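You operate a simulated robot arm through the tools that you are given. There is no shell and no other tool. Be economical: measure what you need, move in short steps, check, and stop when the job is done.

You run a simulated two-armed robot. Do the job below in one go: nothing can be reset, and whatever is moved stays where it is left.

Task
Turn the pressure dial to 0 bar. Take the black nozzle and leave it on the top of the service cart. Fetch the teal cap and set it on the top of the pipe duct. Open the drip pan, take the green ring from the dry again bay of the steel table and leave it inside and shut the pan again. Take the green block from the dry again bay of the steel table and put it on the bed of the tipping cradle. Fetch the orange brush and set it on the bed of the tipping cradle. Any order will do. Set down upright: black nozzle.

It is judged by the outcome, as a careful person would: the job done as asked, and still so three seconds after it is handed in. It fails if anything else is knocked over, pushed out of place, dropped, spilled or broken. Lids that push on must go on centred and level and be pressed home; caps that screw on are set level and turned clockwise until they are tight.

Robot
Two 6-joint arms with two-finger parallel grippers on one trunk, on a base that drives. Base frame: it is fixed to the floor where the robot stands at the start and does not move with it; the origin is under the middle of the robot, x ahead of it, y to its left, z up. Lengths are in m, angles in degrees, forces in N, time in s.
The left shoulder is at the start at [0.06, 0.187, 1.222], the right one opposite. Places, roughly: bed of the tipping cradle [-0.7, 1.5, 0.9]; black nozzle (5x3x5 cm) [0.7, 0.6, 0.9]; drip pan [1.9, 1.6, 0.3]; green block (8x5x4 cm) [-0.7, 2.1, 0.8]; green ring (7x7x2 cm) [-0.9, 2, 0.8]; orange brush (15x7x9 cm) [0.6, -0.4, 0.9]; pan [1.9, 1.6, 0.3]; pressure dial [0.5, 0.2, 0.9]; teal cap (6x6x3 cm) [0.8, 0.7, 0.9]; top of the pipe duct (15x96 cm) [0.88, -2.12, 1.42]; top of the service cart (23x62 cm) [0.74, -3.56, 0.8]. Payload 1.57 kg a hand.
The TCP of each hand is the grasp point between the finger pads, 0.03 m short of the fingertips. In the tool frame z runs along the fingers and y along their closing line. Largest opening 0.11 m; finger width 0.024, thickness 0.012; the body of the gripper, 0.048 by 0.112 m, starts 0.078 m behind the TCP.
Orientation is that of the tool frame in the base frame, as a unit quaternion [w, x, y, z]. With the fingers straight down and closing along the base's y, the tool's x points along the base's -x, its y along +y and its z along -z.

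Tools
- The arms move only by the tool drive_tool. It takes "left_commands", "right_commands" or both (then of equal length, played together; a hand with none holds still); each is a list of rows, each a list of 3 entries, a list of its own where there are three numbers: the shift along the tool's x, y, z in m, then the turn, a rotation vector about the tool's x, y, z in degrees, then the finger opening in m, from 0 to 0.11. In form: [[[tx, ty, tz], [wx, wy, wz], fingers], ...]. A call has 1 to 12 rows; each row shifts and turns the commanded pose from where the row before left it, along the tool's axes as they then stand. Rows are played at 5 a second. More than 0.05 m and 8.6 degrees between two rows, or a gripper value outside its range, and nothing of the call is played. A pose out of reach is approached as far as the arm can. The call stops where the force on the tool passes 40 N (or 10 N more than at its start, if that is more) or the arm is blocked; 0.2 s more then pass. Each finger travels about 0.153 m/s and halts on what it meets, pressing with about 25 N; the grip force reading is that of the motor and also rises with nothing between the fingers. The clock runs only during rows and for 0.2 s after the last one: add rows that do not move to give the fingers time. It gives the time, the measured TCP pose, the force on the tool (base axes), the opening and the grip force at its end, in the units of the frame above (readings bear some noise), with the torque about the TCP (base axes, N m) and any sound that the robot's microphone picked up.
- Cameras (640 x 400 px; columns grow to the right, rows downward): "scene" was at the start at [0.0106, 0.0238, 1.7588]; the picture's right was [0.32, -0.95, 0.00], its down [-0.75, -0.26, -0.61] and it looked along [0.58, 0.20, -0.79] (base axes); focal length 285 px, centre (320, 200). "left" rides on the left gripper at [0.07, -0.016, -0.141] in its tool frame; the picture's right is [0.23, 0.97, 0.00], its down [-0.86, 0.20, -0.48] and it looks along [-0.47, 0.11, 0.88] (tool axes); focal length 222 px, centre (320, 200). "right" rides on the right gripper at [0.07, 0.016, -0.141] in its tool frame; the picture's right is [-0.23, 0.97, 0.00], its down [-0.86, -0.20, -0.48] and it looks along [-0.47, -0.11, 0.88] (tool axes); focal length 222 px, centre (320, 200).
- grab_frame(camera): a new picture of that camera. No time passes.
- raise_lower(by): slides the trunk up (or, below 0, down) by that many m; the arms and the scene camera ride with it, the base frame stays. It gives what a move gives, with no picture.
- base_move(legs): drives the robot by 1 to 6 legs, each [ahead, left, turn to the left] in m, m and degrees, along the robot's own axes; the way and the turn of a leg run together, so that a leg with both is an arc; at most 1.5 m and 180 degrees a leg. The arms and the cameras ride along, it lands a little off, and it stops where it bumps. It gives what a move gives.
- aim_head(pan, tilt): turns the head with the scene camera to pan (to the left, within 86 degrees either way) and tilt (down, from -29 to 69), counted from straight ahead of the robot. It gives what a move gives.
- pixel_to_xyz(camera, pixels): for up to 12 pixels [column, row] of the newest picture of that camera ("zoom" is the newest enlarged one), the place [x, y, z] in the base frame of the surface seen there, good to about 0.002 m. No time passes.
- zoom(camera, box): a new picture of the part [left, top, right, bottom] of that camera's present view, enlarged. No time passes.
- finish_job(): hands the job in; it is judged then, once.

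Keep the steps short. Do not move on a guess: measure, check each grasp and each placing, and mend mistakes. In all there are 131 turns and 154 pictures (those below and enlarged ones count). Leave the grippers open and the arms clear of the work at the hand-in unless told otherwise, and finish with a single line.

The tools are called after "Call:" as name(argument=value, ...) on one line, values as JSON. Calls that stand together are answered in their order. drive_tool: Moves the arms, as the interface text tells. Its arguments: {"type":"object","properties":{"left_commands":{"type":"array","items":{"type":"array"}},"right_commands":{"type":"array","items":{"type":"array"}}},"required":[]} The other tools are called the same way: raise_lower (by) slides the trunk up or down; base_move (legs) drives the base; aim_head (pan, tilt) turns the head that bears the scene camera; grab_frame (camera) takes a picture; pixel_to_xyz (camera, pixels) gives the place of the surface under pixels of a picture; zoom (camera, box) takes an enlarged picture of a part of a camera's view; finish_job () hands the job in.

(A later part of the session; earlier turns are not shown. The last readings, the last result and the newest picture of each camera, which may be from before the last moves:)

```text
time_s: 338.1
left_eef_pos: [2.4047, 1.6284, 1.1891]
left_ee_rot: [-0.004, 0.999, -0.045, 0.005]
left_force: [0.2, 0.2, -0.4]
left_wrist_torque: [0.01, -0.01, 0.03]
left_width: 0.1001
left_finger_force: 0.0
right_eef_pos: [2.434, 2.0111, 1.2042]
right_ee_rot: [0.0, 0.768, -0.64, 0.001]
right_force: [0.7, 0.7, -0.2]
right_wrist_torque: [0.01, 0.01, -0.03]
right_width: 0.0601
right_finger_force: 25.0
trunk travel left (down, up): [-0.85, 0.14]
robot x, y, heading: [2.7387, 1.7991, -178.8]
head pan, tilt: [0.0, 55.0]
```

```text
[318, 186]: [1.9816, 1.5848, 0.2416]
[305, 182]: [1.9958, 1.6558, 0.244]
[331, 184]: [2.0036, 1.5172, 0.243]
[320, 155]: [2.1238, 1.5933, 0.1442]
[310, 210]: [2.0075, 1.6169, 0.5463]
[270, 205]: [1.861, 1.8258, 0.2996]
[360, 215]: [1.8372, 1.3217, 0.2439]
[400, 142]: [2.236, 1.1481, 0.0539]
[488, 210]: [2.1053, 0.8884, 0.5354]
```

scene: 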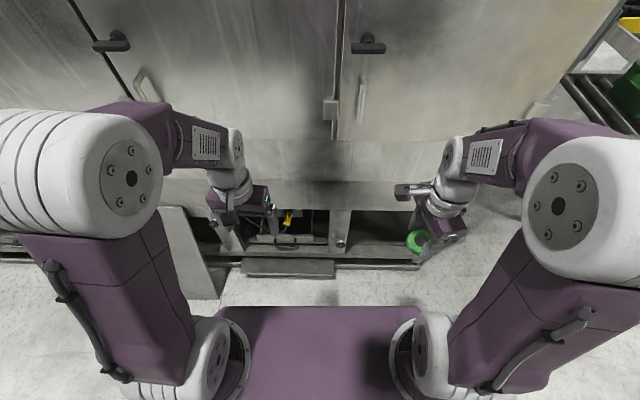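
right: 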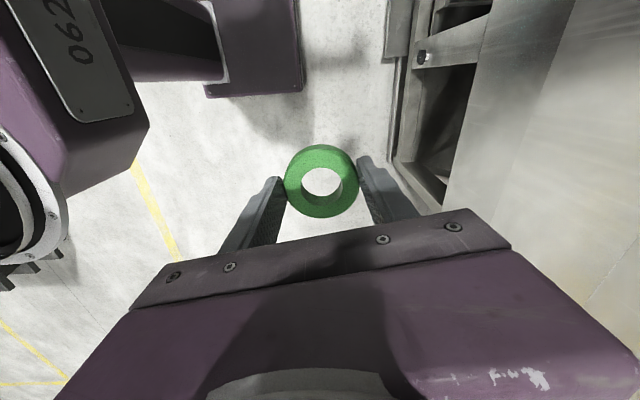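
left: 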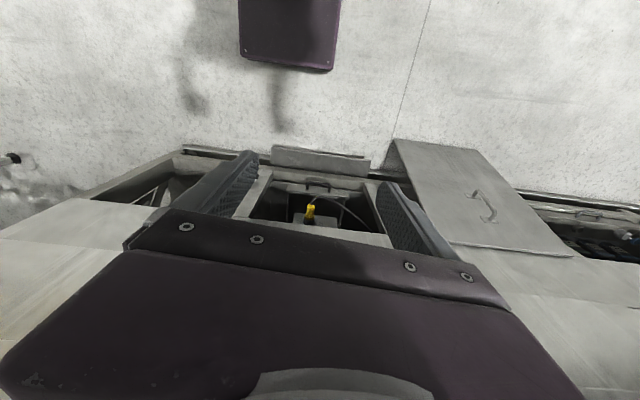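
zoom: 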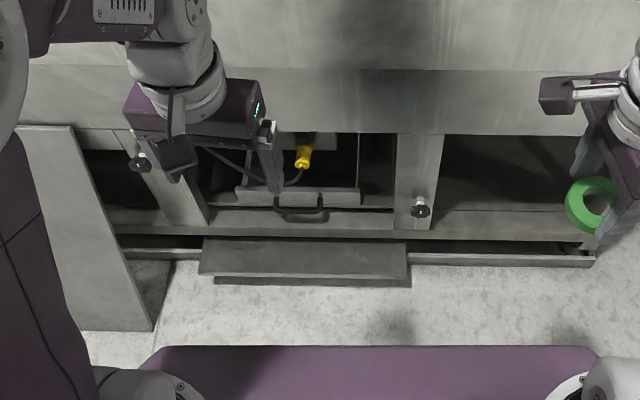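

Handle: bar along y at x≈2.036, y 1.535–1.65, z≈0.334; pan front at x 2.0. I lower the trunk 0.5 m and turn the left hand so its fingers will point forward and close vertically.

Call:
raise_lower(by=-0.5)

Call:
drive_tool(left_commands=[[[0, 0, 0], [0, 0, 8.48], 0.08], [[0, 0, 0], [0, 0, 8.48], 0.06], [[0, 0, 0], [0, 0, 8.48], 0.06], [[0, 0, 0], [0, 0, 8.48], 0.06], [[0, 0, 0], [0, 0, 8.48], 0.06], [[0, 0, 0], [0, 0, 8.48], 0.06], [[0, 0, 0], [0, 0, 8.48], 0.06], [[0, 0, 0], [0, 0, 8.48], 0.06], [[0, 0, 0], [0, 0, 8.48], 0.06], [[0, 0, 0], [0, 0, 8.48], 0.06]])

Call:
drive_tool(left_commands=[[[0, 0.03, 0], [-8.2, 0, 0], 0.06], [[0, 0.03, 0], [-8.2, 0, 0], 0.06], [[0, 0.03, 0], [-8.2, 0, 0], 0.06], [[0, 0.03, 0.01], [-8.2, 0, 0], 0.06], [[0, 0.02, 0.02], [-8.2, 0, 0], 0.06], [[0, 0.015, 0.015], [-8.2, 0, 0], 0.06], [[0, 0, 0.02], [-8.2, 0, 0], 0.06], [[0, 0, 0.01], [-8.2, 0, 0], 0.06], [[0, 0, 0], [-8.2, 0, 0], 0.06], [[0, 0, 0], [-8.2, 0, 0], 0.06], [[0, 0, 0], [-8, 0, 0], 0.06], [[0, 0, 0], [0, 0, 0], 0.06]])

Call:
grab_frame(camera="scene")

```text
refused: -0.5 is not a number from -0.4 to 0.4
```

```text
time_s: 340.3
left_eef_pos: [2.4055, 1.628, 1.1889]
left_ee_rot: [0.007, -0.706, 0.708, 0.0]
left_force: [0.0, -0.4, 0.4]
left_wrist_torque: [-0.01, 0.0, 0.0]
left_width: 0.0599
left_finger_force: 0.1
right_eef_pos: [2.434, 2.0107, 1.2039]
right_ee_rot: [-0.001, 0.768, -0.64, 0.0]
right_force: [0.2, -0.1, -0.4]
right_wrist_torque: [0.02, -0.01, -0.02]
right_width: 0.0598
right_finger_force: 25.0
trunk travel left (down, up): [-0.85, 0.14]
robot x, y, heading: [2.7357, 1.7944, -178.9]
head pan, tilt: [0.0, 55.0]
```

```text
time_s: 342.6
left_eef_pos: [2.1032, 1.6337, 1.3157]
left_ee_rot: [0.478, 0.522, -0.518, -0.481]
left_force: [0.6, -1.0, 0.0]
left_wrist_torque: [0.0, -0.01, 0.0]
left_width: 0.0599
left_finger_force: 0.0
left hand out of reach, approached as far as the arm can: row 5, 8, 9, 10, 11
right_eef_pos: [2.4407, 2.0104, 1.2056]
right_ee_rot: [0.002, 0.769, -0.639, -0.001]
right_force: [-0.2, 0.1, -0.2]
right_wrist_torque: [0.04, 0.05, 0.0]
right_width: 0.06
right_finger_force: 24.6
trunk travel left (down, up): [-0.85, 0.14]
robot x, y, heading: [2.7408, 1.7937, -178.7]
head pan, tilt: [0.0, 55.0]
stopped in row 11 (left hand): the force on the tool passed its limit (the readings are from after the stop); the commanded pose is now the measured one
```

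```text
51 pictures are left
```

scene: 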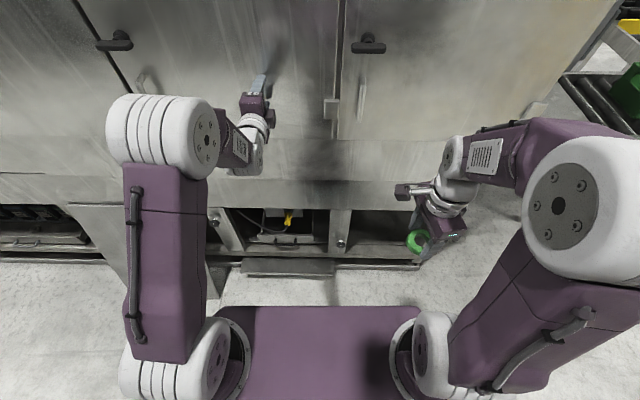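

The trunk move was refused (limit 0.4) and the fingertips just touched the machine face. I retract the left hand, then lower the trunk in two steps.

Call:
drive_tool(left_commands=[[[0, 0, -0.04], [0, 0, 0], 0.06], [[0, 0, -0.04], [0, 0, 0], 0.06], [[0, 0, -0.04], [0, 0, 0], 0.06], [[0, 0, 0], [-4.5, 0, 0], 0.06]])

Call:
raise_lower(by=-0.4)

Call:
raise_lower(by=-0.2)

Call:
grab_frame(camera="scene")

Call:
grab_frame(camera="left")

```text
time_s: 343.6
left_eef_pos: [2.1796, 1.63, 1.3969]
left_ee_rot: [0.492, 0.508, -0.504, -0.496]
left_force: [-1.4, 0.1, 0.6]
left_wrist_torque: [-0.03, 0.04, -0.01]
left_width: 0.0599
left_finger_force: 0.1
left hand out of reach, approached as far as the arm can: row 1, 2, 3, 4
right_eef_pos: [2.4326, 2.0116, 1.203]
right_ee_rot: [0.001, 0.769, -0.64, 0.001]
right_force: [0.1, 0.7, -1.0]
right_wrist_torque: [-0.02, 0.01, -0.01]
right_width: 0.0598
right_finger_force: 24.9
trunk travel left (down, up): [-0.85, 0.14]
robot x, y, heading: [2.7398, 1.7959, -178.6]
head pan, tilt: [0.0, 55.0]
```

```text
time_s: 347.5
left_eef_pos: [2.1789, 1.6306, 0.9984]
left_ee_rot: [0.493, 0.507, -0.504, -0.496]
left_force: [0.1, -1.0, 0.5]
left_wrist_torque: [-0.01, 0.01, 0.02]
left_width: 0.0598
left_finger_force: 0.1
right_eef_pos: [2.4334, 2.0097, 0.8038]
right_ee_rot: [-0.001, 0.769, -0.64, 0.001]
right_force: [0.9, 0.2, -0.8]
right_wrist_torque: [0.02, -0.01, 0.02]
right_width: 0.0597
right_finger_force: 24.9
trunk travel left (down, up): [-0.45, 0.54]
robot x, y, heading: [2.7406, 1.7947, -178.4]
head pan, tilt: [0.0, 55.0]
```

```text
time_s: 349.6
left_eef_pos: [2.1796, 1.632, 0.7969]
left_ee_rot: [0.492, 0.507, -0.504, -0.496]
left_force: [-1.4, 0.4, -0.3]
left_wrist_torque: [-0.01, 0.01, -0.02]
left_width: 0.0602
left_finger_force: 0.1
right_eef_pos: [2.4326, 2.0112, 0.6025]
right_ee_rot: [-0.001, 0.769, -0.64, 0.0]
right_force: [0.6, -0.8, -0.8]
right_wrist_torque: [0.02, 0.03, -0.01]
right_width: 0.0599
right_finger_force: 25.6
trunk travel left (down, up): [-0.25, 0.74]
robot x, y, heading: [2.7401, 1.7941, -178.8]
head pan, tilt: [0.0, 55.0]
```

```text
50 pictures are left
```

scene: 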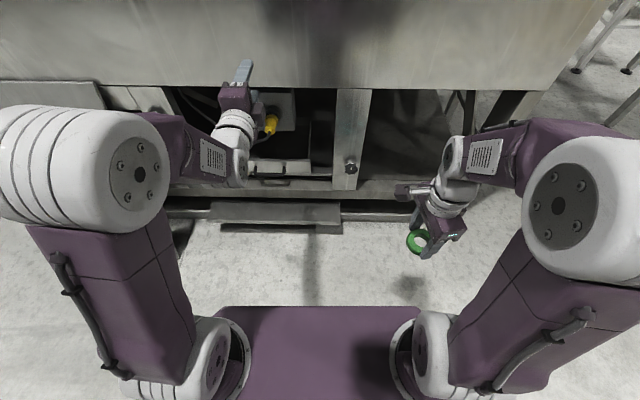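

```text
49 pictures are left
```

left: 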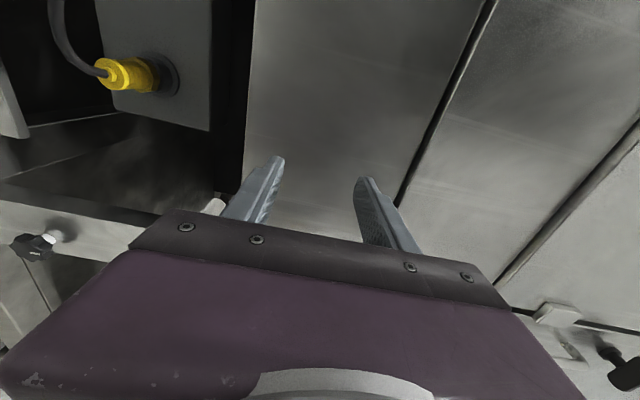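

The hand now points at −x with vertical closing. I move it down to the handle height (z 0.334) and y 1.592.

Call:
drive_tool(left_commands=[[[0.004, -0.046, 0], [0, 0, 0], 0.06], [[0.004, -0.046, 0], [0, 0, 0], 0.06], [[0.004, -0.046, 0], [0, 0, 0], 0.06], [[0.004, -0.046, 0], [0, 0, 0], 0.06], [[0.004, -0.046, 0], [0, 0, 0], 0.06], [[0.004, -0.046, 0], [0, 0, 0], 0.06], [[0.004, -0.046, 0], [0, 0, 0], 0.06], [[0.004, -0.046, 0], [0, 0, 0], 0.06], [[0.004, -0.046, 0], [0, 0, 0], 0.06], [[0.004, -0.046, 0], [0, 0, 0], 0.06], [[0, 0, 0], [0, 0, 0], 0.06]])

Call:
grab_frame(camera="left")

Call:
zoom(camera="scene", box=[160, 100, 400, 250])

```text
time_s: 351.0
left_eef_pos: [2.0727, 1.6109, 0.7249]
left_ee_rot: [0.491, 0.508, -0.506, -0.496]
left_force: [11.9, 0.1, 0.0]
left_wrist_torque: [-0.04, 0.53, 0.03]
left_width: 0.0609
left_finger_force: 0.1
left hand out of reach, approached as far as the arm can: row 1, 2, 3, 4, 5, 6
right_eef_pos: [2.4339, 2.0093, 0.6033]
right_ee_rot: [0.001, 0.77, -0.638, 0.0]
right_force: [-0.5, -0.7, -0.4]
right_wrist_torque: [-0.01, 0.0, 0.0]
right_width: 0.06
right_finger_force: 24.9
trunk travel left (down, up): [-0.25, 0.74]
robot x, y, heading: [2.7423, 1.7918, -178.8]
head pan, tilt: [0.0, 55.0]
stopped in row 6 (left hand): the force on the tool passed its limit (the readings are from after the stop); the commanded pose is now the measured one
```

```text
48 pictures are left
```

left: 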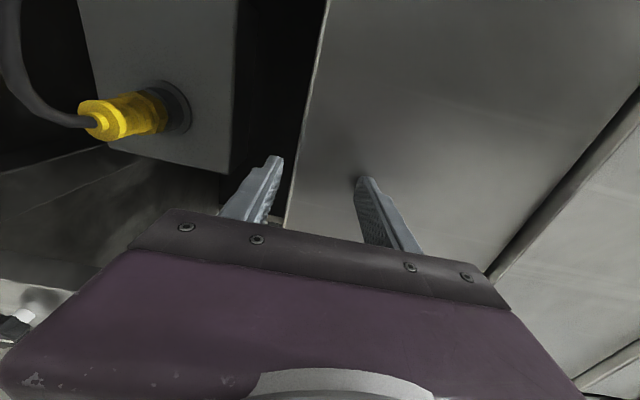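

```text
2.67 times, centred on (280, 175) of scene
```

zoom: 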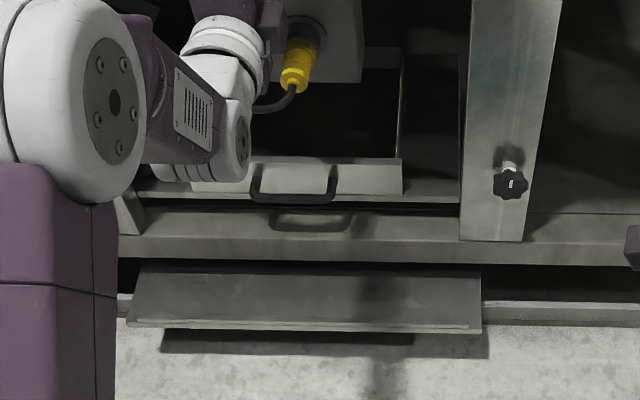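

The arm can't hold that pose this close; it pressed on the machine face lightly. I back the base 0.12 m and lower the trunk fully so that the shoulder is near handle height.

Call:
base_move(legs=[[-0.12, 0, 0]])

Call:
raise_lower(by=-0.24)

Call:
drive_tool(left_commands=[[[0.003, -0.03, 0], [0, 0, 0], 0.06], [[0.003, -0.03, 0], [0, 0, 0], 0.06], [[0.003, -0.03, 0], [0, 0, 0], 0.06], [[0, 0, 0], [0, 0, 0], 0.06]])

Call:
grab_frame(camera="left")

Call:
grab_frame(camera="scene")

```text
time_s: 352.2
left_eef_pos: [2.1891, 1.6145, 0.724]
left_ee_rot: [0.49, 0.507, -0.506, -0.496]
left_force: [0.2, 0.9, -0.7]
left_wrist_torque: [0.01, 0.01, 0.06]
left_width: 0.0603
left_finger_force: 0.1
right_eef_pos: [2.5507, 2.0138, 0.6044]
right_ee_rot: [0.0, 0.768, -0.64, -0.001]
right_force: [1.0, -0.7, -0.6]
right_wrist_torque: [0.0, 0.02, 0.01]
right_width: 0.0599
right_finger_force: 25.0
trunk travel left (down, up): [-0.25, 0.74]
robot x, y, heading: [2.8574, 1.798, -178.7]
head pan, tilt: [0.0, 55.0]
```

```text
time_s: 354.7
left_eef_pos: [2.1891, 1.616, 0.4845]
left_ee_rot: [-0.49, -0.507, 0.507, 0.496]
left_force: [0.0, 0.2, 0.5]
left_wrist_torque: [0.0, 0.0, 0.02]
left_width: 0.0598
left_finger_force: 0.0
right_eef_pos: [2.5515, 2.0139, 0.3633]
right_ee_rot: [-0.001, 0.768, -0.64, 0.0]
right_force: [0.0, -0.2, -1.3]
right_wrist_torque: [-0.01, 0.01, -0.02]
right_width: 0.06
right_finger_force: 25.5
trunk travel left (down, up): [-0.01, 0.98]
robot x, y, heading: [2.8582, 1.7955, -178.8]
head pan, tilt: [0.0, 55.0]
```

```text
time_s: 355.7
left_eef_pos: [2.145, 1.6087, 0.4257]
left_ee_rot: [0.488, 0.509, -0.508, -0.495]
left_force: [0.0, 0.2, -0.3]
left_wrist_torque: [0.01, 0.03, -0.02]
left_width: 0.0604
left_finger_force: 0.1
left hand out of reach, approached as far as the arm can: row 1, 2, 3
right_eef_pos: [2.551, 2.013, 0.3641]
right_ee_rot: [-0.001, 0.769, -0.64, 0.001]
right_force: [-0.6, 0.8, -1.0]
right_wrist_torque: [0.0, 0.0, 0.01]
right_width: 0.0599
right_finger_force: 24.8
trunk travel left (down, up): [-0.01, 0.98]
robot x, y, heading: [2.8586, 1.7958, -178.6]
head pan, tilt: [0.0, 55.0]
```

```text
46 pictures are left
```

left: 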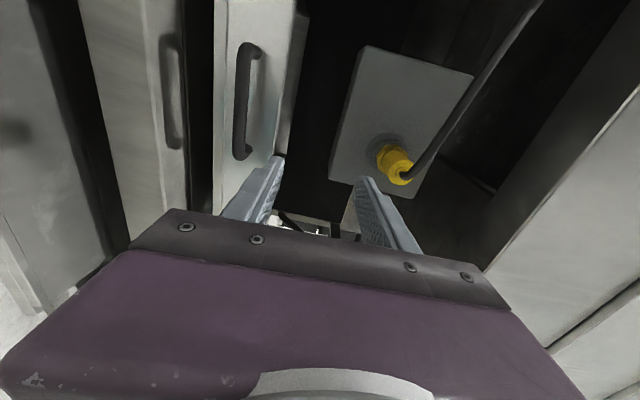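

```text
45 pictures are left
```

scene: 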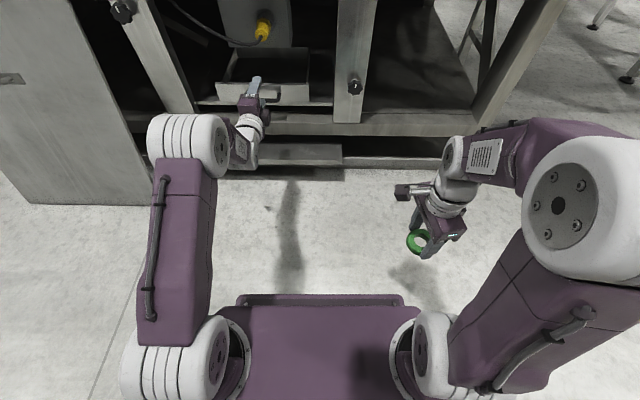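

I can see the handle in the left view. I measure it exactly, since the wrist needs some downward pitch.

Call:
pixel_to_xyz(camera="left", pixels=[[242, 60], [240, 100], [238, 150], [255, 48], [258, 100], [285, 100], [300, 30], [225, 60], [172, 90], [250, 155]])

Call:
zoom(camera="scene", box=[180, 30, 360, 180])

```text
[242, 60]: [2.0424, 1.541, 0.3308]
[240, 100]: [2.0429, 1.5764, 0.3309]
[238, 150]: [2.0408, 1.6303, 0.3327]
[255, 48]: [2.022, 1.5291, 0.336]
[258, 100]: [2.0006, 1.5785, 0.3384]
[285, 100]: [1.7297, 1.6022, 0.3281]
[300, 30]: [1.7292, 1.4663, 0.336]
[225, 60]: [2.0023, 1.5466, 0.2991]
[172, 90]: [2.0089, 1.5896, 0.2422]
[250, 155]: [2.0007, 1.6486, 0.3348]
```

```text
2.67 times, centred on (270, 105) of scene
```

zoom: 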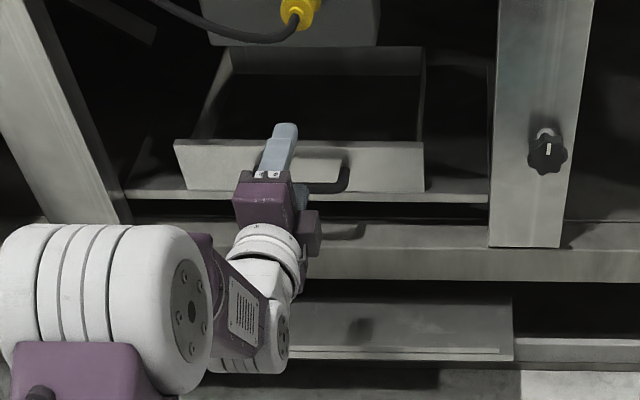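

Bar centre is (2.037, 1.59, 0.331). I pitch the hand 35° downward in place.

Call:
drive_tool(left_commands=[[[0, 0, 0], [7, 0, 0], 0.05], [[0, 0, 0], [7, 0, 0], 0.05], [[0, 0, 0], [7, 0, 0], 0.05], [[0, 0, 0], [7, 0, 0], 0.05], [[0, 0, 0], [7, 0, 0], 0.05], [[0, 0, 0], [0, 0, 0], 0.05]])

```text
time_s: 357.1
left_eef_pos: [2.1447, 1.6063, 0.4276]
left_ee_rot: [-0.314, -0.632, 0.632, 0.32]
left_force: [0.0, 0.5, 0.1]
left_wrist_torque: [0.01, 0.02, 0.01]
left_width: 0.0501
left_finger_force: 0.0
right_eef_pos: [2.5516, 2.0148, 0.3633]
right_ee_rot: [-0.001, 0.768, -0.64, 0.001]
right_force: [-0.1, -0.1, 0.2]
right_wrist_torque: [-0.03, 0.03, -0.02]
right_width: 0.0598
right_finger_force: 24.7
trunk travel left (down, up): [-0.01, 0.98]
robot x, y, heading: [2.86, 1.7974, -178.7]
head pan, tilt: [0.0, 55.0]
```

Call:
drive_tool(left_commands=[[[0.008, -0.007, 0.025], [0, 0, 0], 0.045], [[0.008, -0.0073, 0.025], [0, 0, 0], 0.045], [[0, 0, 0.0245], [0, 0, 0], 0.045], [[0, 0, 0], [0, 0, 0], 0.045]])

Call:
grab_frame(camera="left")

Call:
zoom(camera="scene", box=[180, 30, 360, 180])

```text
time_s: 358.1
left_eef_pos: [2.0933, 1.5915, 0.3701]
left_ee_rot: [-0.314, -0.631, 0.633, 0.321]
left_force: [-0.1, 0.0, -0.4]
left_wrist_torque: [-0.03, 0.01, -0.01]
left_width: 0.0449
left_finger_force: 0.0
right_eef_pos: [2.5498, 2.0132, 0.3627]
right_ee_rot: [0.0, 0.768, -0.641, 0.001]
right_force: [0.1, 0.0, -0.8]
right_wrist_torque: [-0.02, -0.02, 0.01]
right_width: 0.0599
right_finger_force: 25.0
trunk travel left (down, up): [-0.01, 0.98]
robot x, y, heading: [2.8594, 1.7977, -178.5]
head pan, tilt: [0.0, 55.0]
```

```text
43 pictures are left
```

left: 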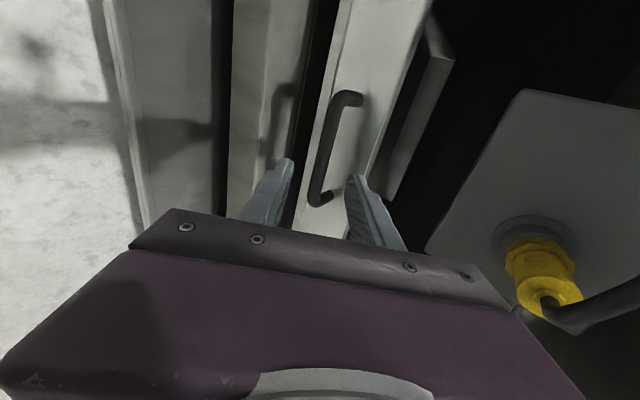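

```text
2.67 times, centred on (270, 105) of scene
```

zoom: 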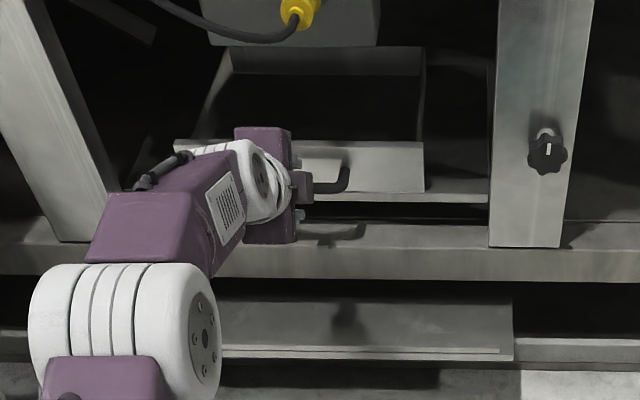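

The bar lies between the fingers. I advance 5 cm along the fingers and close.

Call:
drive_tool(left_commands=[[[0, 0, 0.02], [0, 0, 0], 0.045], [[0, 0, 0.02], [0, 0, 0], 0.045], [[0, 0, 0.012], [0, 0, 0], 0.045], [[0, 0, 0], [0, 0, 0], 0.03], [[0, 0, 0], [0, 0, 0], 0.0], [[0, 0, 0], [0, 0, 0], 0.0]])

Call:
grab_frame(camera="left")

```text
time_s: 359.5
left_eef_pos: [2.0666, 1.5912, 0.3492]
left_ee_rot: [-0.321, -0.628, 0.629, 0.327]
left_force: [-0.9, 0.3, 29.8]
left_wrist_torque: [0.1, 0.74, 0.01]
left_width: 0.0124
left_finger_force: 29.9
left hand out of reach, approached as far as the arm can: row 2, 3
right_eef_pos: [2.5533, 2.0143, 0.3655]
right_ee_rot: [0.002, 0.768, -0.64, 0.0]
right_force: [0.0, -0.1, -0.5]
right_wrist_torque: [-0.01, -0.01, -0.01]
right_width: 0.06
right_finger_force: 25.4
trunk travel left (down, up): [-0.01, 0.98]
robot x, y, heading: [2.8584, 1.8001, -178.6]
head pan, tilt: [0.0, 55.0]
```

```text
41 pictures are left
```

left: 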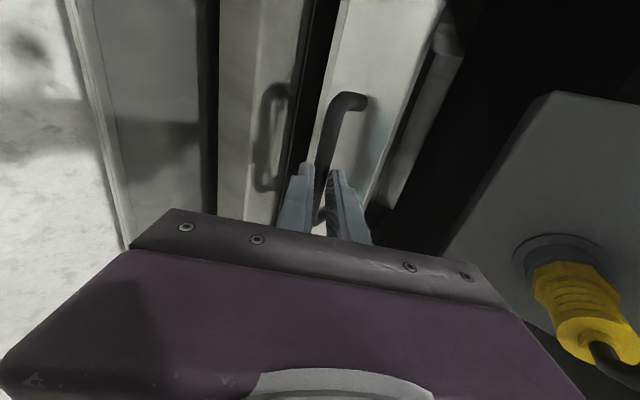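

The grip is only at the very tips (out of reach). I open, bring the base 3 cm closer and grip again.

Call:
drive_tool(left_commands=[[[0, 0, 0], [0, 0, 0], 0.045], [[0, 0, -0.012], [0, 0, 0], 0.045], [[0, 0, 0], [0, 0, 0], 0.045]])

Call:
base_move(legs=[[0.05, 0, 0]])

```text
time_s: 360.3
left_eef_pos: [2.0781, 1.5913, 0.3463]
left_ee_rot: [-0.314, -0.631, 0.633, 0.32]
left_force: [-0.2, 0.4, 0.0]
left_wrist_torque: [0.02, -0.01, -0.03]
left_width: 0.0451
left_finger_force: 0.0
right_eef_pos: [2.5515, 2.0137, 0.3619]
right_ee_rot: [-0.001, 0.769, -0.64, 0.001]
right_force: [-0.5, -0.3, -1.0]
right_wrist_torque: [-0.01, 0.01, 0.01]
right_width: 0.0598
right_finger_force: 25.3
trunk travel left (down, up): [-0.01, 0.98]
robot x, y, heading: [2.8587, 1.7961, -179.0]
head pan, tilt: [0.0, 55.0]
```

```text
time_s: 361.3
left_eef_pos: [2.0421, 1.5912, 0.3497]
left_ee_rot: [0.31, 0.634, -0.633, -0.317]
left_force: [27.0, 2.4, 10.3]
left_wrist_torque: [-0.02, 0.61, 0.02]
left_width: 0.0382
left_finger_force: 0.1
right_eef_pos: [2.5114, 2.0112, 0.3645]
right_ee_rot: [0.001, 0.769, -0.64, 0.0]
right_force: [-0.2, 0.0, -0.8]
right_wrist_torque: [0.01, -0.01, -0.01]
right_width: 0.06
right_finger_force: 24.8
trunk travel left (down, up): [-0.01, 0.98]
robot x, y, heading: [2.8178, 1.7936, -178.6]
head pan, tilt: [0.0, 55.0]
stopped in leg 1: the force on the tool passed its limit (the readings are from after the stop); the commanded pose is now the measured one
```

Call:
drive_tool(left_commands=[[[0, -0.006, -0.008], [0, 0, 0], 0.04], [[0, -0.004, 0], [0, 0, 0], 0.035], [[0, 0, 0], [0, 0, 0], 0.02], [[0, 0, 0], [0, 0, 0], 0.0], [[0, 0, 0], [0, 0, 0], 0.0]])

Call:
grab_frame(camera="left")

```text
time_s: 362.5
left_eef_pos: [2.0516, 1.5915, 0.343]
left_ee_rot: [-0.311, -0.633, 0.634, 0.318]
left_force: [-2.6, 0.4, 1.5]
left_wrist_torque: [0.31, 0.11, 0.24]
left_width: 0.0136
left_finger_force: 30.2
right_eef_pos: [2.5124, 2.0118, 0.363]
right_ee_rot: [0.0, 0.768, -0.64, 0.0]
right_force: [-0.1, -0.5, 0.3]
right_wrist_torque: [0.02, 0.03, -0.01]
right_width: 0.0598
right_finger_force: 25.1
trunk travel left (down, up): [-0.01, 0.98]
robot x, y, heading: [2.8168, 1.7982, -178.6]
head pan, tilt: [0.0, 55.0]
```

```text
40 pictures are left
```

left: 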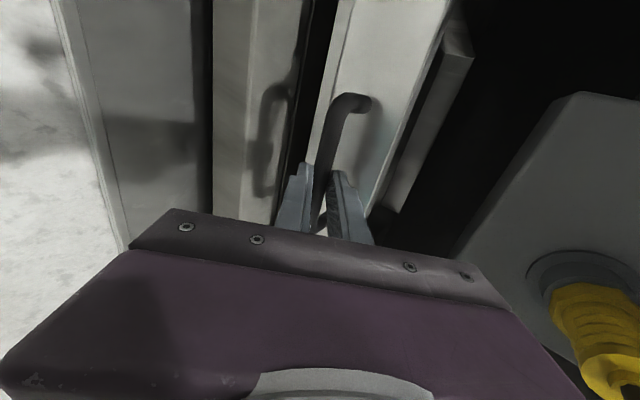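

The bar is gripped well. I pull the pan by backing the base 0.1 m first.

Call:
base_move(legs=[[-0.1, 0, 0]])

Call:
grab_frame(camera="scene")

```text
time_s: 363.6
left_eef_pos: [2.1509, 1.591, 0.3429]
left_ee_rot: [0.311, 0.634, -0.634, -0.316]
left_force: [-0.3, -6.7, 3.4]
left_wrist_torque: [-0.03, 0.11, 0.53]
left_width: 0.0137
left_finger_force: 29.9
right_eef_pos: [2.6107, 2.014, 0.3623]
right_ee_rot: [-0.001, 0.769, -0.639, 0.001]
right_force: [0.3, -0.4, 0.4]
right_wrist_torque: [-0.01, 0.06, -0.03]
right_width: 0.06
right_finger_force: 24.8
trunk travel left (down, up): [-0.01, 0.98]
robot x, y, heading: [2.9194, 1.7996, -178.2]
head pan, tilt: [0.0, 55.0]
```

```text
39 pictures are left
```

scene: 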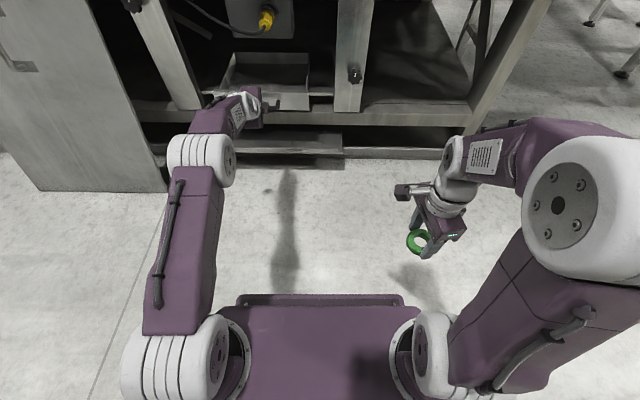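

The pan slides with the hand. Another 0.12 m.

Call:
base_move(legs=[[-0.12, 0, 0]])

Call:
grab_frame(camera="scene")

Call:
grab_frame(camera="left")

```text
time_s: 364.9
left_eef_pos: [2.2711, 1.5931, 0.3419]
left_ee_rot: [0.31, 0.635, -0.633, -0.316]
left_force: [0.6, 0.9, 0.3]
left_wrist_torque: [-0.01, -0.04, 0.04]
left_width: 0.0
left_finger_force: 21.3
right_eef_pos: [2.7286, 2.0172, 0.364]
right_ee_rot: [-0.001, 0.77, -0.638, 0.001]
right_force: [-0.3, 0.5, -0.3]
right_wrist_torque: [0.02, -0.03, 0.01]
right_width: 0.0599
right_finger_force: 25.5
trunk travel left (down, up): [-0.01, 0.98]
robot x, y, heading: [3.0357, 1.801, -178.5]
head pan, tilt: [0.0, 55.0]
```

```text
38 pictures are left
```

scene: 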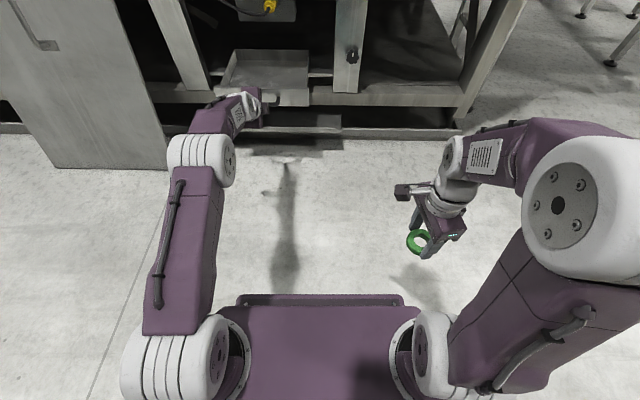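

```text
37 pictures are left
```

left: 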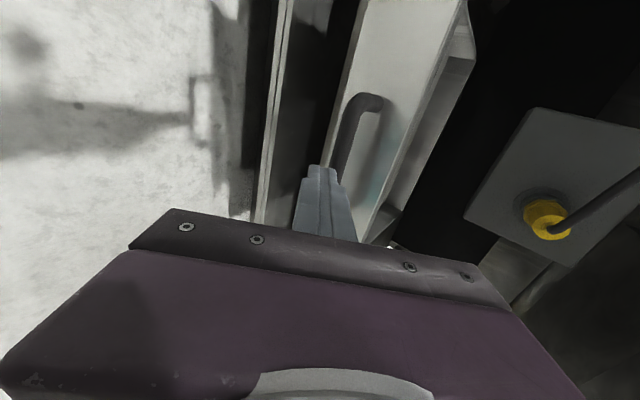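

The fingers slipped off. I measure how far the pan is out.

Call:
pixel_to_xyz(camera="left", pixels=[[350, 130], [345, 160], [375, 100], [380, 150], [400, 130], [445, 80], [470, 20], [400, 200]])

Call:
zoom(camera="scene", box=[190, 20, 350, 160])

```text
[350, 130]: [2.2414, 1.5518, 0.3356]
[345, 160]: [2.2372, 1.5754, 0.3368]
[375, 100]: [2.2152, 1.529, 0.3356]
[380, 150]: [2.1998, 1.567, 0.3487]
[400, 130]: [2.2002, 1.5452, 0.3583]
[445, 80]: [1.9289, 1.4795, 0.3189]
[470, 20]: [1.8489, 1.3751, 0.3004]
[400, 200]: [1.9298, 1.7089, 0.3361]
```

```text
2.86 times, centred on (270, 90) of scene
```

zoom: 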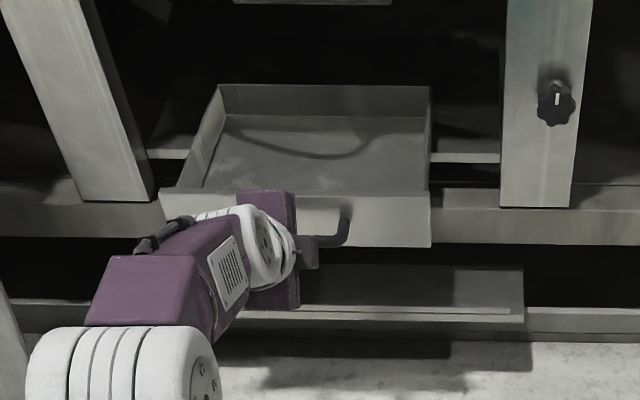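

The pan is pulled out fully (front at x 2.20, inside x 1.93–2.19). I withdraw the left hand, bring it vertical and tuck it.

Call:
drive_tool(left_commands=[[[0, 0, -0.045], [0, 0, 0], 0.03], [[0, 0, -0.045], [0, 0, 0], 0.03], [[0, 0, 0], [7.6, 0, 0], 0.03], [[0, 0, 0], [7.6, 0, 0], 0.03], [[0, 0, 0], [7.6, 0, 0], 0.03], [[0, 0, 0], [7.6, 0, 0], 0.03], [[0, 0, 0], [7.6, 0, 0], 0.03], [[0, 0, 0], [7.6, 0, 0], 0.03], [[0, 0, 0], [7.6, 0, 0], 0.03], [[0, -0.045, -0.02], [0, 0, 0], 0.03], [[0, -0.045, -0.02], [0, 0, 0], 0.03], [[0, -0.045, -0.02], [0, 0, 0], 0.03]])

Call:
raise_lower(by=0.25)

Call:
drive_tool(left_commands=[[[0.02, -0.04, -0.01], [0, 0, 0], 0.03], [[0.02, -0.04, -0.01], [0, 0, 0], 0.03], [[0.02, -0.04, -0.01], [0, 0, 0], 0.03], [[0.02, -0.04, -0.01], [0, 0, 0], 0.03], [[0, 0, 0], [0, 0, 0], 0.03], [[0, 0, 0], [0, 0, 0], 0.03], [[0, 0, 0], [0, 0, 0], 0.03], [[0, 0, 0], [0, 0, 0], 0.03], [[0, 0, 0], [0, 0, 0], 0.03], [[0, 0, 0], [0, 0, 0], 0.03]], right_commands=[[[0, 0, 0], [0, 0, -8.0], 0.03], [[0, 0, 0], [0, 0, -8.0], 0.03], [[0, 0, 0], [0, 0, -8.0], 0.03], [[0, 0, 0], [0, 0, -8.0], 0.03], [[0, 0, 0], [0, 0, -8.0], 0.03], [[0, 0, 0], [0, 0, -8.0], 0.03], [[0, 0, 0], [0, 0, -8.0], 0.03], [[0, 0, 0], [0, 0, -8.0], 0.03], [[0, 0, 0], [0, 0, -8.0], 0.03], [[0, 0, 0], [0, 0, -8.0], 0.03]])

```text
time_s: 367.5
left_eef_pos: [2.5839, 1.5948, 0.43]
left_ee_rot: [-0.012, -0.694, 0.719, 0.036]
left_force: [0.1, -0.4, -0.4]
left_wrist_torque: [0.01, -0.02, 0.0]
left_width: 0.0301
left_finger_force: 0.0
left hand out of reach, approached as far as the arm can: row 3, 6, 7, 8, 9
right_eef_pos: [2.7287, 2.0164, 0.3641]
right_ee_rot: [0.0, 0.77, -0.638, 0.0]
right_force: [-0.4, -0.1, -0.9]
right_wrist_torque: [-0.01, 0.01, -0.06]
right_width: 0.0597
right_finger_force: 24.8
trunk travel left (down, up): [-0.01, 0.98]
robot x, y, heading: [3.0385, 1.8015, -178.5]
head pan, tilt: [0.0, 55.0]
```

```text
time_s: 370.1
left_eef_pos: [2.5824, 1.5958, 0.6789]
left_ee_rot: [-0.01, -0.695, 0.719, 0.034]
left_force: [-0.1, 0.4, -0.7]
left_wrist_torque: [-0.02, 0.02, 0.0]
left_width: 0.0299
left_finger_force: 0.1
right_eef_pos: [2.7292, 2.0163, 0.6132]
right_ee_rot: [-0.001, 0.77, -0.638, 0.001]
right_force: [0.3, 0.7, -0.8]
right_wrist_torque: [0.0, -0.01, 0.01]
right_width: 0.0597
right_finger_force: 24.6
trunk travel left (down, up): [-0.26, 0.73]
robot x, y, heading: [3.0376, 1.803, -178.3]
head pan, tilt: [0.0, 55.0]
```

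```text
time_s: 372.2
left_eef_pos: [2.7432, 1.5078, 0.7049]
left_ee_rot: [-0.011, -0.694, 0.719, 0.034]
left_force: [0.4, -0.1, 0.0]
left_wrist_torque: [0.0, 0.01, 0.0]
left_width: 0.0301
left_finger_force: 0.0
right_eef_pos: [2.729, 2.0179, 0.6132]
right_ee_rot: [0.0, 1.0, 0.007, 0.002]
right_force: [-0.7, 0.1, 0.0]
right_wrist_torque: [0.01, 0.01, 0.04]
right_width: 0.0601
right_finger_force: 25.5
trunk travel left (down, up): [-0.26, 0.73]
robot x, y, heading: [3.0383, 1.8006, -178.8]
head pan, tilt: [0.0, 55.0]
```

Now I drive left 0.25 m and ahead 0.42 m to bring the ring hand to the pan.

Call:
base_move(legs=[[0, 0.25, 0], [0.42, 0, 0]])

Call:
grab_frame(camera="right")

Call:
grab_frame(camera="scene")

```text
time_s: 376.2
left_eef_pos: [2.3272, 1.2557, 0.7063]
left_ee_rot: [-0.011, -0.69, 0.723, 0.035]
left_force: [-0.3, -0.1, 0.1]
left_wrist_torque: [0.03, -0.01, 0.03]
left_width: 0.0299
left_finger_force: 0.1
right_eef_pos: [2.3224, 1.7661, 0.6126]
right_ee_rot: [0.0, 1.0, -0.001, 0.0]
right_force: [-0.4, 0.5, -0.5]
right_wrist_torque: [-0.02, -0.01, -0.01]
right_width: 0.06
right_finger_force: 25.3
trunk travel left (down, up): [-0.26, 0.73]
robot x, y, heading: [2.625, 1.5458, -179.5]
head pan, tilt: [0.0, 55.0]
```

```text
35 pictures are left
```

right: 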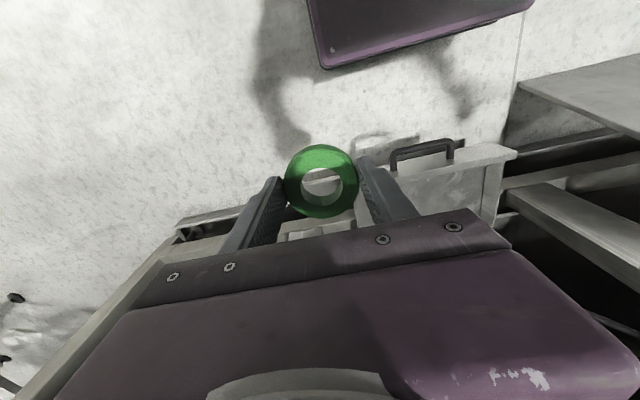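

```text
34 pictures are left
```

scene: 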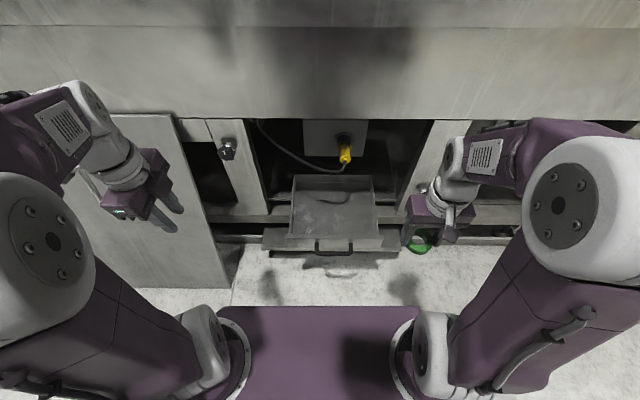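

The pan is clearly visible. I measure its inside and what hangs above.

Call:
pixel_to_xyz(camera="scene", pixels=[[335, 225], [335, 205], [345, 190], [310, 215], [365, 215], [290, 237], [380, 240], [320, 237], [333, 252], [335, 150], [345, 162], [335, 110]])

Call:
zoom(camera="scene", box=[240, 110, 460, 270])

```text
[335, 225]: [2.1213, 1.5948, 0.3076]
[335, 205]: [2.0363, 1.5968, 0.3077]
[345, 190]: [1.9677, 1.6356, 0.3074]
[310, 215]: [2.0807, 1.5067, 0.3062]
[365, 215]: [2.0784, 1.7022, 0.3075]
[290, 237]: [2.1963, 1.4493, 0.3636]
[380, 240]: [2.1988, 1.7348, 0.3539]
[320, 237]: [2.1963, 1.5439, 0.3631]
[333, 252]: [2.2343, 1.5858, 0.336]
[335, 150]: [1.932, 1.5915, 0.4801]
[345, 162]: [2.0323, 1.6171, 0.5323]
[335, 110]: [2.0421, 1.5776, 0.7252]
```

```text
2.50 times, centred on (350, 190) of scene
```

zoom: 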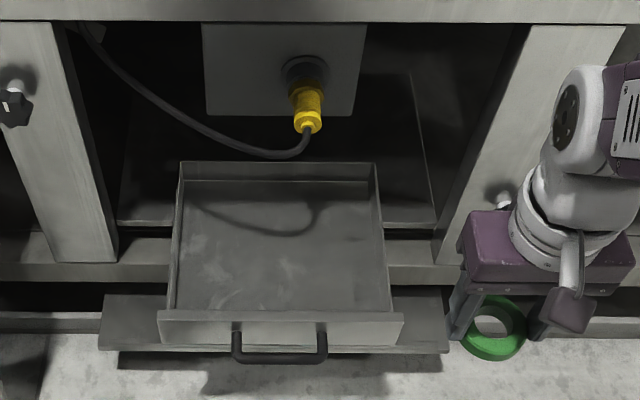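

Pan floor is z 0.3075, inside y 1.45–1.71. I bring the ring over (2.14, 1.60) and down to 0.40.

Call:
drive_tool(right_commands=[[[-0.0303, 0.0277, 0.005], [0, 0, 0], 0.03], [[-0.0303, 0.0277, 0.005], [0, 0, 0], 0.03], [[-0.0303, 0.0277, 0.005], [0, 0, 0], 0.03], [[-0.0303, 0.0277, 0.005], [0, 0, 0], 0.03], [[-0.0303, 0.0277, 0.005], [0, 0, 0], 0.03], [[-0.0303, 0.0277, 0.005], [0, 0, 0], 0.03], [[0, 0, 0.045], [0, 0, 0], 0.03], [[0, 0, 0.045], [0, 0, 0], 0.03], [[0, 0, 0.045], [0, 0, 0], 0.03], [[0, 0, 0.04], [0, 0, 0], 0.03], [[0, 0, 0], [0, 0, 0], 0.03]])

Call:
grab_frame(camera="right")

Call:
zoom(camera="scene", box=[240, 110, 460, 270])

```text
time_s: 378.6
left_eef_pos: [2.3279, 1.2576, 0.7063]
left_ee_rot: [-0.011, -0.689, 0.724, 0.034]
left_force: [-0.5, 0.0, -0.3]
left_wrist_torque: [-0.01, -0.01, -0.03]
left_width: 0.03
left_finger_force: 0.0
right_eef_pos: [2.1415, 1.5994, 0.4062]
right_ee_rot: [0.0, 1.0, -0.002, 0.0]
right_force: [-0.6, -0.7, -0.2]
right_wrist_torque: [0.01, -0.02, 0.0]
right_width: 0.0598
right_finger_force: 25.1
trunk travel left (down, up): [-0.26, 0.73]
robot x, y, heading: [2.6267, 1.5508, -179.3]
head pan, tilt: [0.0, 55.0]
```

```text
32 pictures are left
```

right: 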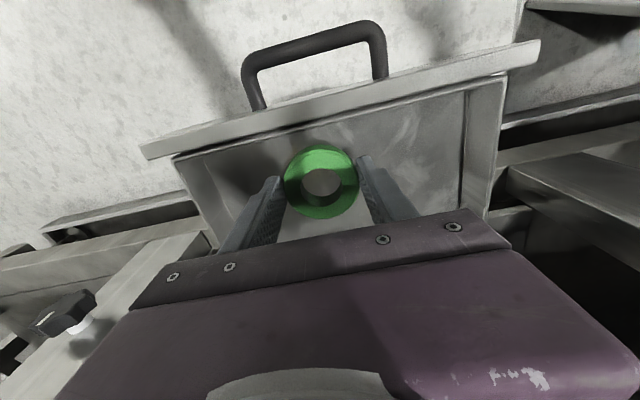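

```text
2.50 times, centred on (350, 190) of scene
```

zoom: 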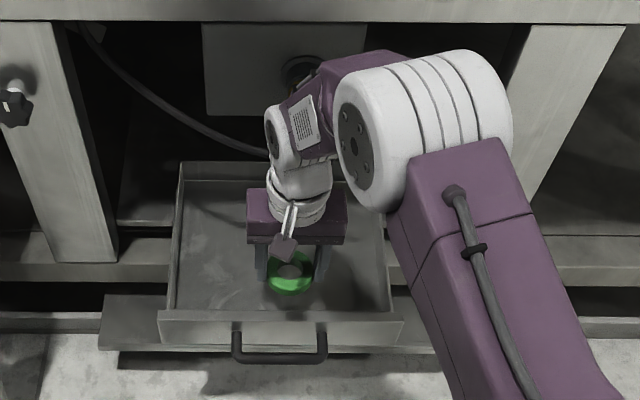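

Over the pan. I lower to 0.344, then release and lift.

Call:
drive_tool(right_commands=[[[0, 0, 0.035], [0, 0, 0], 0.03], [[0, 0, 0.02], [0, 0, 0], 0.03], [[0, 0, 0.006], [0, 0, 0], 0.03], [[0, 0, 0.002], [0, 0, 0], 0.03], [[0, 0, 0], [0, 0, 0], 0.03]])

```text
time_s: 379.8
left_eef_pos: [2.3267, 1.2557, 0.7068]
left_ee_rot: [-0.01, -0.689, 0.724, 0.035]
left_force: [0.5, -0.5, 0.3]
left_wrist_torque: [0.04, -0.01, 0.01]
left_width: 0.0299
left_finger_force: 0.0
right_eef_pos: [2.1406, 1.6003, 0.3452]
right_ee_rot: [-0.001, 1.0, -0.002, 0.0]
right_force: [0.2, -1.3, 6.2]
right_wrist_torque: [0.04, -0.05, 0.03]
right_width: 0.06
right_finger_force: 25.2
trunk travel left (down, up): [-0.26, 0.73]
robot x, y, heading: [2.6279, 1.546, -179.4]
head pan, tilt: [0.0, 55.0]
```

Contact (6 N). Release and lift out.

Call:
drive_tool(right_commands=[[[0, 0, 0], [0, 0, 0], 0.07], [[0, 0, 0], [0, 0, 0], 0.08], [[0, 0, 0], [0, 0, 0], 0.08], [[0, 0, -0.03], [0, 0, 0], 0.08], [[0, 0, -0.045], [0, 0, 0], 0.08], [[0, 0, -0.045], [0, 0, 0], 0.08], [[0, 0, -0.045], [0, 0, 0], 0.08], [[0.03, -0.03, -0.02], [0, 0, 0], 0.08], [[0.03, -0.03, 0], [0, 0, 0], 0.08], [[0.03, -0.03, 0], [0, 0, 0], 0.08], [[0.03, -0.03, 0], [0, 0, 0], 0.08], [[0.03, -0.03, 0], [0, 0, 0], 0.08]])

Call:
zoom(camera="scene", box=[240, 110, 460, 270])

```text
time_s: 382.4
left_eef_pos: [2.3295, 1.2558, 0.7057]
left_ee_rot: [-0.011, -0.69, 0.723, 0.035]
left_force: [-1.0, 0.4, 0.9]
left_wrist_torque: [-0.03, 0.01, -0.05]
left_width: 0.0299
left_finger_force: 0.0
right_eef_pos: [2.2923, 1.7529, 0.5292]
right_ee_rot: [0.0, 1.0, -0.001, 0.0]
right_force: [0.1, 0.6, 0.4]
right_wrist_torque: [-0.03, 0.01, -0.02]
right_width: 0.0802
right_finger_force: 0.1
trunk travel left (down, up): [-0.26, 0.73]
robot x, y, heading: [2.6273, 1.5453, -179.5]
head pan, tilt: [0.0, 55.0]
```

```text
2.50 times, centred on (350, 190) of scene
```

zoom: 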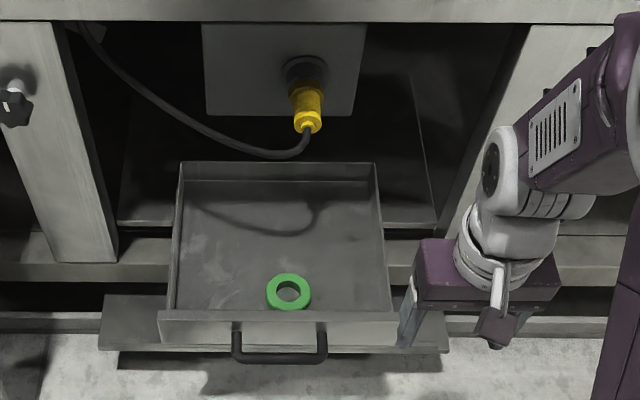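

The ring lies in the pan. To shut it I'll push the pan's front beside the handle (y≈1.69) with closed, forward-pitched fingers of the right hand. I pitch and close first, then move to just in front of the panel.

Call:
drive_tool(right_commands=[[[0, 0, 0], [0, -8, 0], 0.04], [[0, 0, 0], [0, -8, 0], 0.0], [[0, 0, 0], [0, -8, 0], 0.0], [[0, 0, 0], [0, -8, 0], 0.0], [[0, 0, 0], [0, -8, 0], 0.0], [[0, 0, 0], [0, 0, 0], 0.0]])

Call:
drive_tool(right_commands=[[[0.0176, 0.0126, 0.0306], [0, 0, 0], 0.0], [[0.0176, 0.0126, 0.0306], [0, 0, 0], 0.0], [[0.0176, 0.0126, 0.0306], [0, 0, 0], 0.0], [[0.0176, 0.0126, 0.0306], [0, 0, 0], 0.0], [[0.0176, 0.0126, 0.0306], [0, 0, 0], 0.0], [[0, 0, 0], [0, 0, 0], 0.0]])

Call:
zoom(camera="scene", box=[240, 110, 460, 270])

```text
time_s: 383.8
left_eef_pos: [2.3283, 1.2555, 0.7057]
left_ee_rot: [-0.011, -0.688, 0.724, 0.034]
left_force: [0.4, -0.2, 0.6]
left_wrist_torque: [-0.02, 0.0, -0.03]
left_width: 0.0298
left_finger_force: 0.0
right_eef_pos: [2.1895, 1.7609, 0.5385]
right_ee_rot: [-0.001, 0.94, -0.002, -0.342]
right_force: [-0.1, -0.1, 0.0]
right_wrist_torque: [0.02, 0.02, -0.02]
right_width: 0.0
right_finger_force: 21.2
right hand out of reach, approached as far as the arm can: row 2, 3, 4, 5
trunk travel left (down, up): [-0.26, 0.73]
robot x, y, heading: [2.6272, 1.55, -179.1]
head pan, tilt: [0.0, 55.0]
```

```text
time_s: 385.2
left_eef_pos: [2.3288, 1.2554, 0.7052]
left_ee_rot: [-0.011, -0.689, 0.724, 0.034]
left_force: [-0.4, 0.9, -0.3]
left_wrist_torque: [-0.01, -0.02, 0.0]
left_width: 0.0299
left_finger_force: 0.0
right_eef_pos: [2.1599, 1.6986, 0.3619]
right_ee_rot: [0.0, 0.94, -0.001, -0.342]
right_force: [-0.9, 0.2, 0.0]
right_wrist_torque: [0.0, 0.0, -0.02]
right_width: 0.0001
right_finger_force: 21.1
trunk travel left (down, up): [-0.26, 0.73]
robot x, y, heading: [2.6237, 1.5494, -179.3]
head pan, tilt: [0.0, 55.0]
```

```text
2.50 times, centred on (350, 190) of scene
```

zoom: 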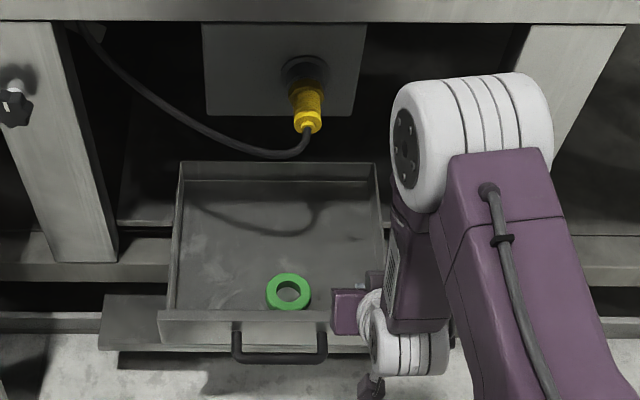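

The reach limit put the fingertips over the lip into the pan (no contact). I pull back out along the fingers, then back the base off 0.13 m and lower the tip to panel height.

Call:
drive_tool(right_commands=[[[0, 0, -0.045], [0, 0, 0], 0.0], [[0, 0, -0.045], [0, 0, 0], 0.0], [[0, 0, 0], [0, 0, 0], 0.0]])

Call:
base_move(legs=[[-0.14, 0, 0]])

Call:
drive_tool(right_commands=[[[0.022, 0, 0.027], [0, 0, 0], 0.0], [[0.022, 0, 0.027], [0, 0, 0], 0.0], [[0, 0, 0], [0, 0, 0], 0.0]])

Call:
grab_frame(camera="scene")

```text
time_s: 386.0
left_eef_pos: [2.3285, 1.2557, 0.7047]
left_ee_rot: [-0.011, -0.689, 0.724, 0.034]
left_force: [-0.3, -0.7, -0.4]
left_wrist_torque: [0.01, 0.03, -0.01]
left_width: 0.03
left_finger_force: 0.1
right_eef_pos: [2.2015, 1.6957, 0.4403]
right_ee_rot: [-0.001, 0.941, -0.002, -0.338]
right_force: [-0.7, -0.2, -0.2]
right_wrist_torque: [0.0, 0.02, -0.03]
right_width: 0.0
right_finger_force: 21.2
right hand out of reach, approached as far as the arm can: row 1, 2
trunk travel left (down, up): [-0.26, 0.73]
robot x, y, heading: [2.6238, 1.5481, -179.3]
head pan, tilt: [0.0, 55.0]
```

```text
time_s: 387.4
left_eef_pos: [2.4673, 1.2577, 0.7054]
left_ee_rot: [-0.011, -0.689, 0.724, 0.035]
left_force: [-0.5, -0.2, 0.5]
left_wrist_torque: [0.01, 0.03, 0.01]
left_width: 0.03
left_finger_force: 0.0
right_eef_pos: [2.3418, 1.6965, 0.4405]
right_ee_rot: [-0.001, 0.941, -0.001, -0.337]
right_force: [0.2, -0.2, -0.4]
right_wrist_torque: [0.0, 0.01, 0.01]
right_width: 0.0001
right_finger_force: 21.1
trunk travel left (down, up): [-0.26, 0.73]
robot x, y, heading: [2.7684, 1.5477, -179.5]
head pan, tilt: [0.0, 55.0]
```

```text
time_s: 388.2
left_eef_pos: [2.4686, 1.2572, 0.7051]
left_ee_rot: [-0.01, -0.689, 0.724, 0.034]
left_force: [0.0, -0.4, 0.2]
left_wrist_torque: [0.04, 0.0, 0.02]
left_width: 0.0303
left_finger_force: 0.1
right_eef_pos: [2.3175, 1.6914, 0.3802]
right_ee_rot: [-0.001, 0.942, -0.002, -0.335]
right_force: [-0.5, -0.4, -0.2]
right_wrist_torque: [0.02, 0.0, 0.05]
right_width: 0.0002
right_finger_force: 21.2
right hand out of reach, approached as far as the arm can: row 1, 2
trunk travel left (down, up): [-0.26, 0.73]
robot x, y, heading: [2.7682, 1.5491, -179.4]
head pan, tilt: [0.0, 55.0]
```

```text
28 pictures are left
```

scene: 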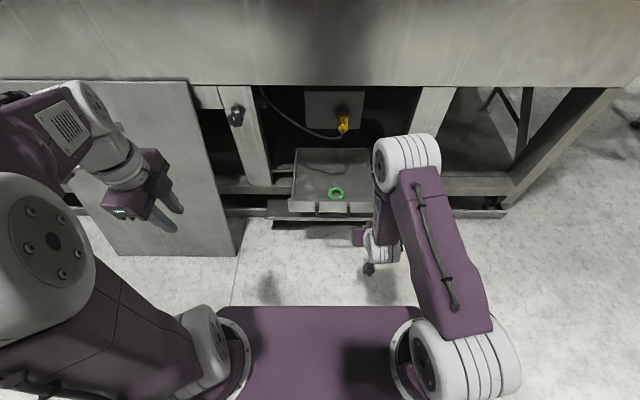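

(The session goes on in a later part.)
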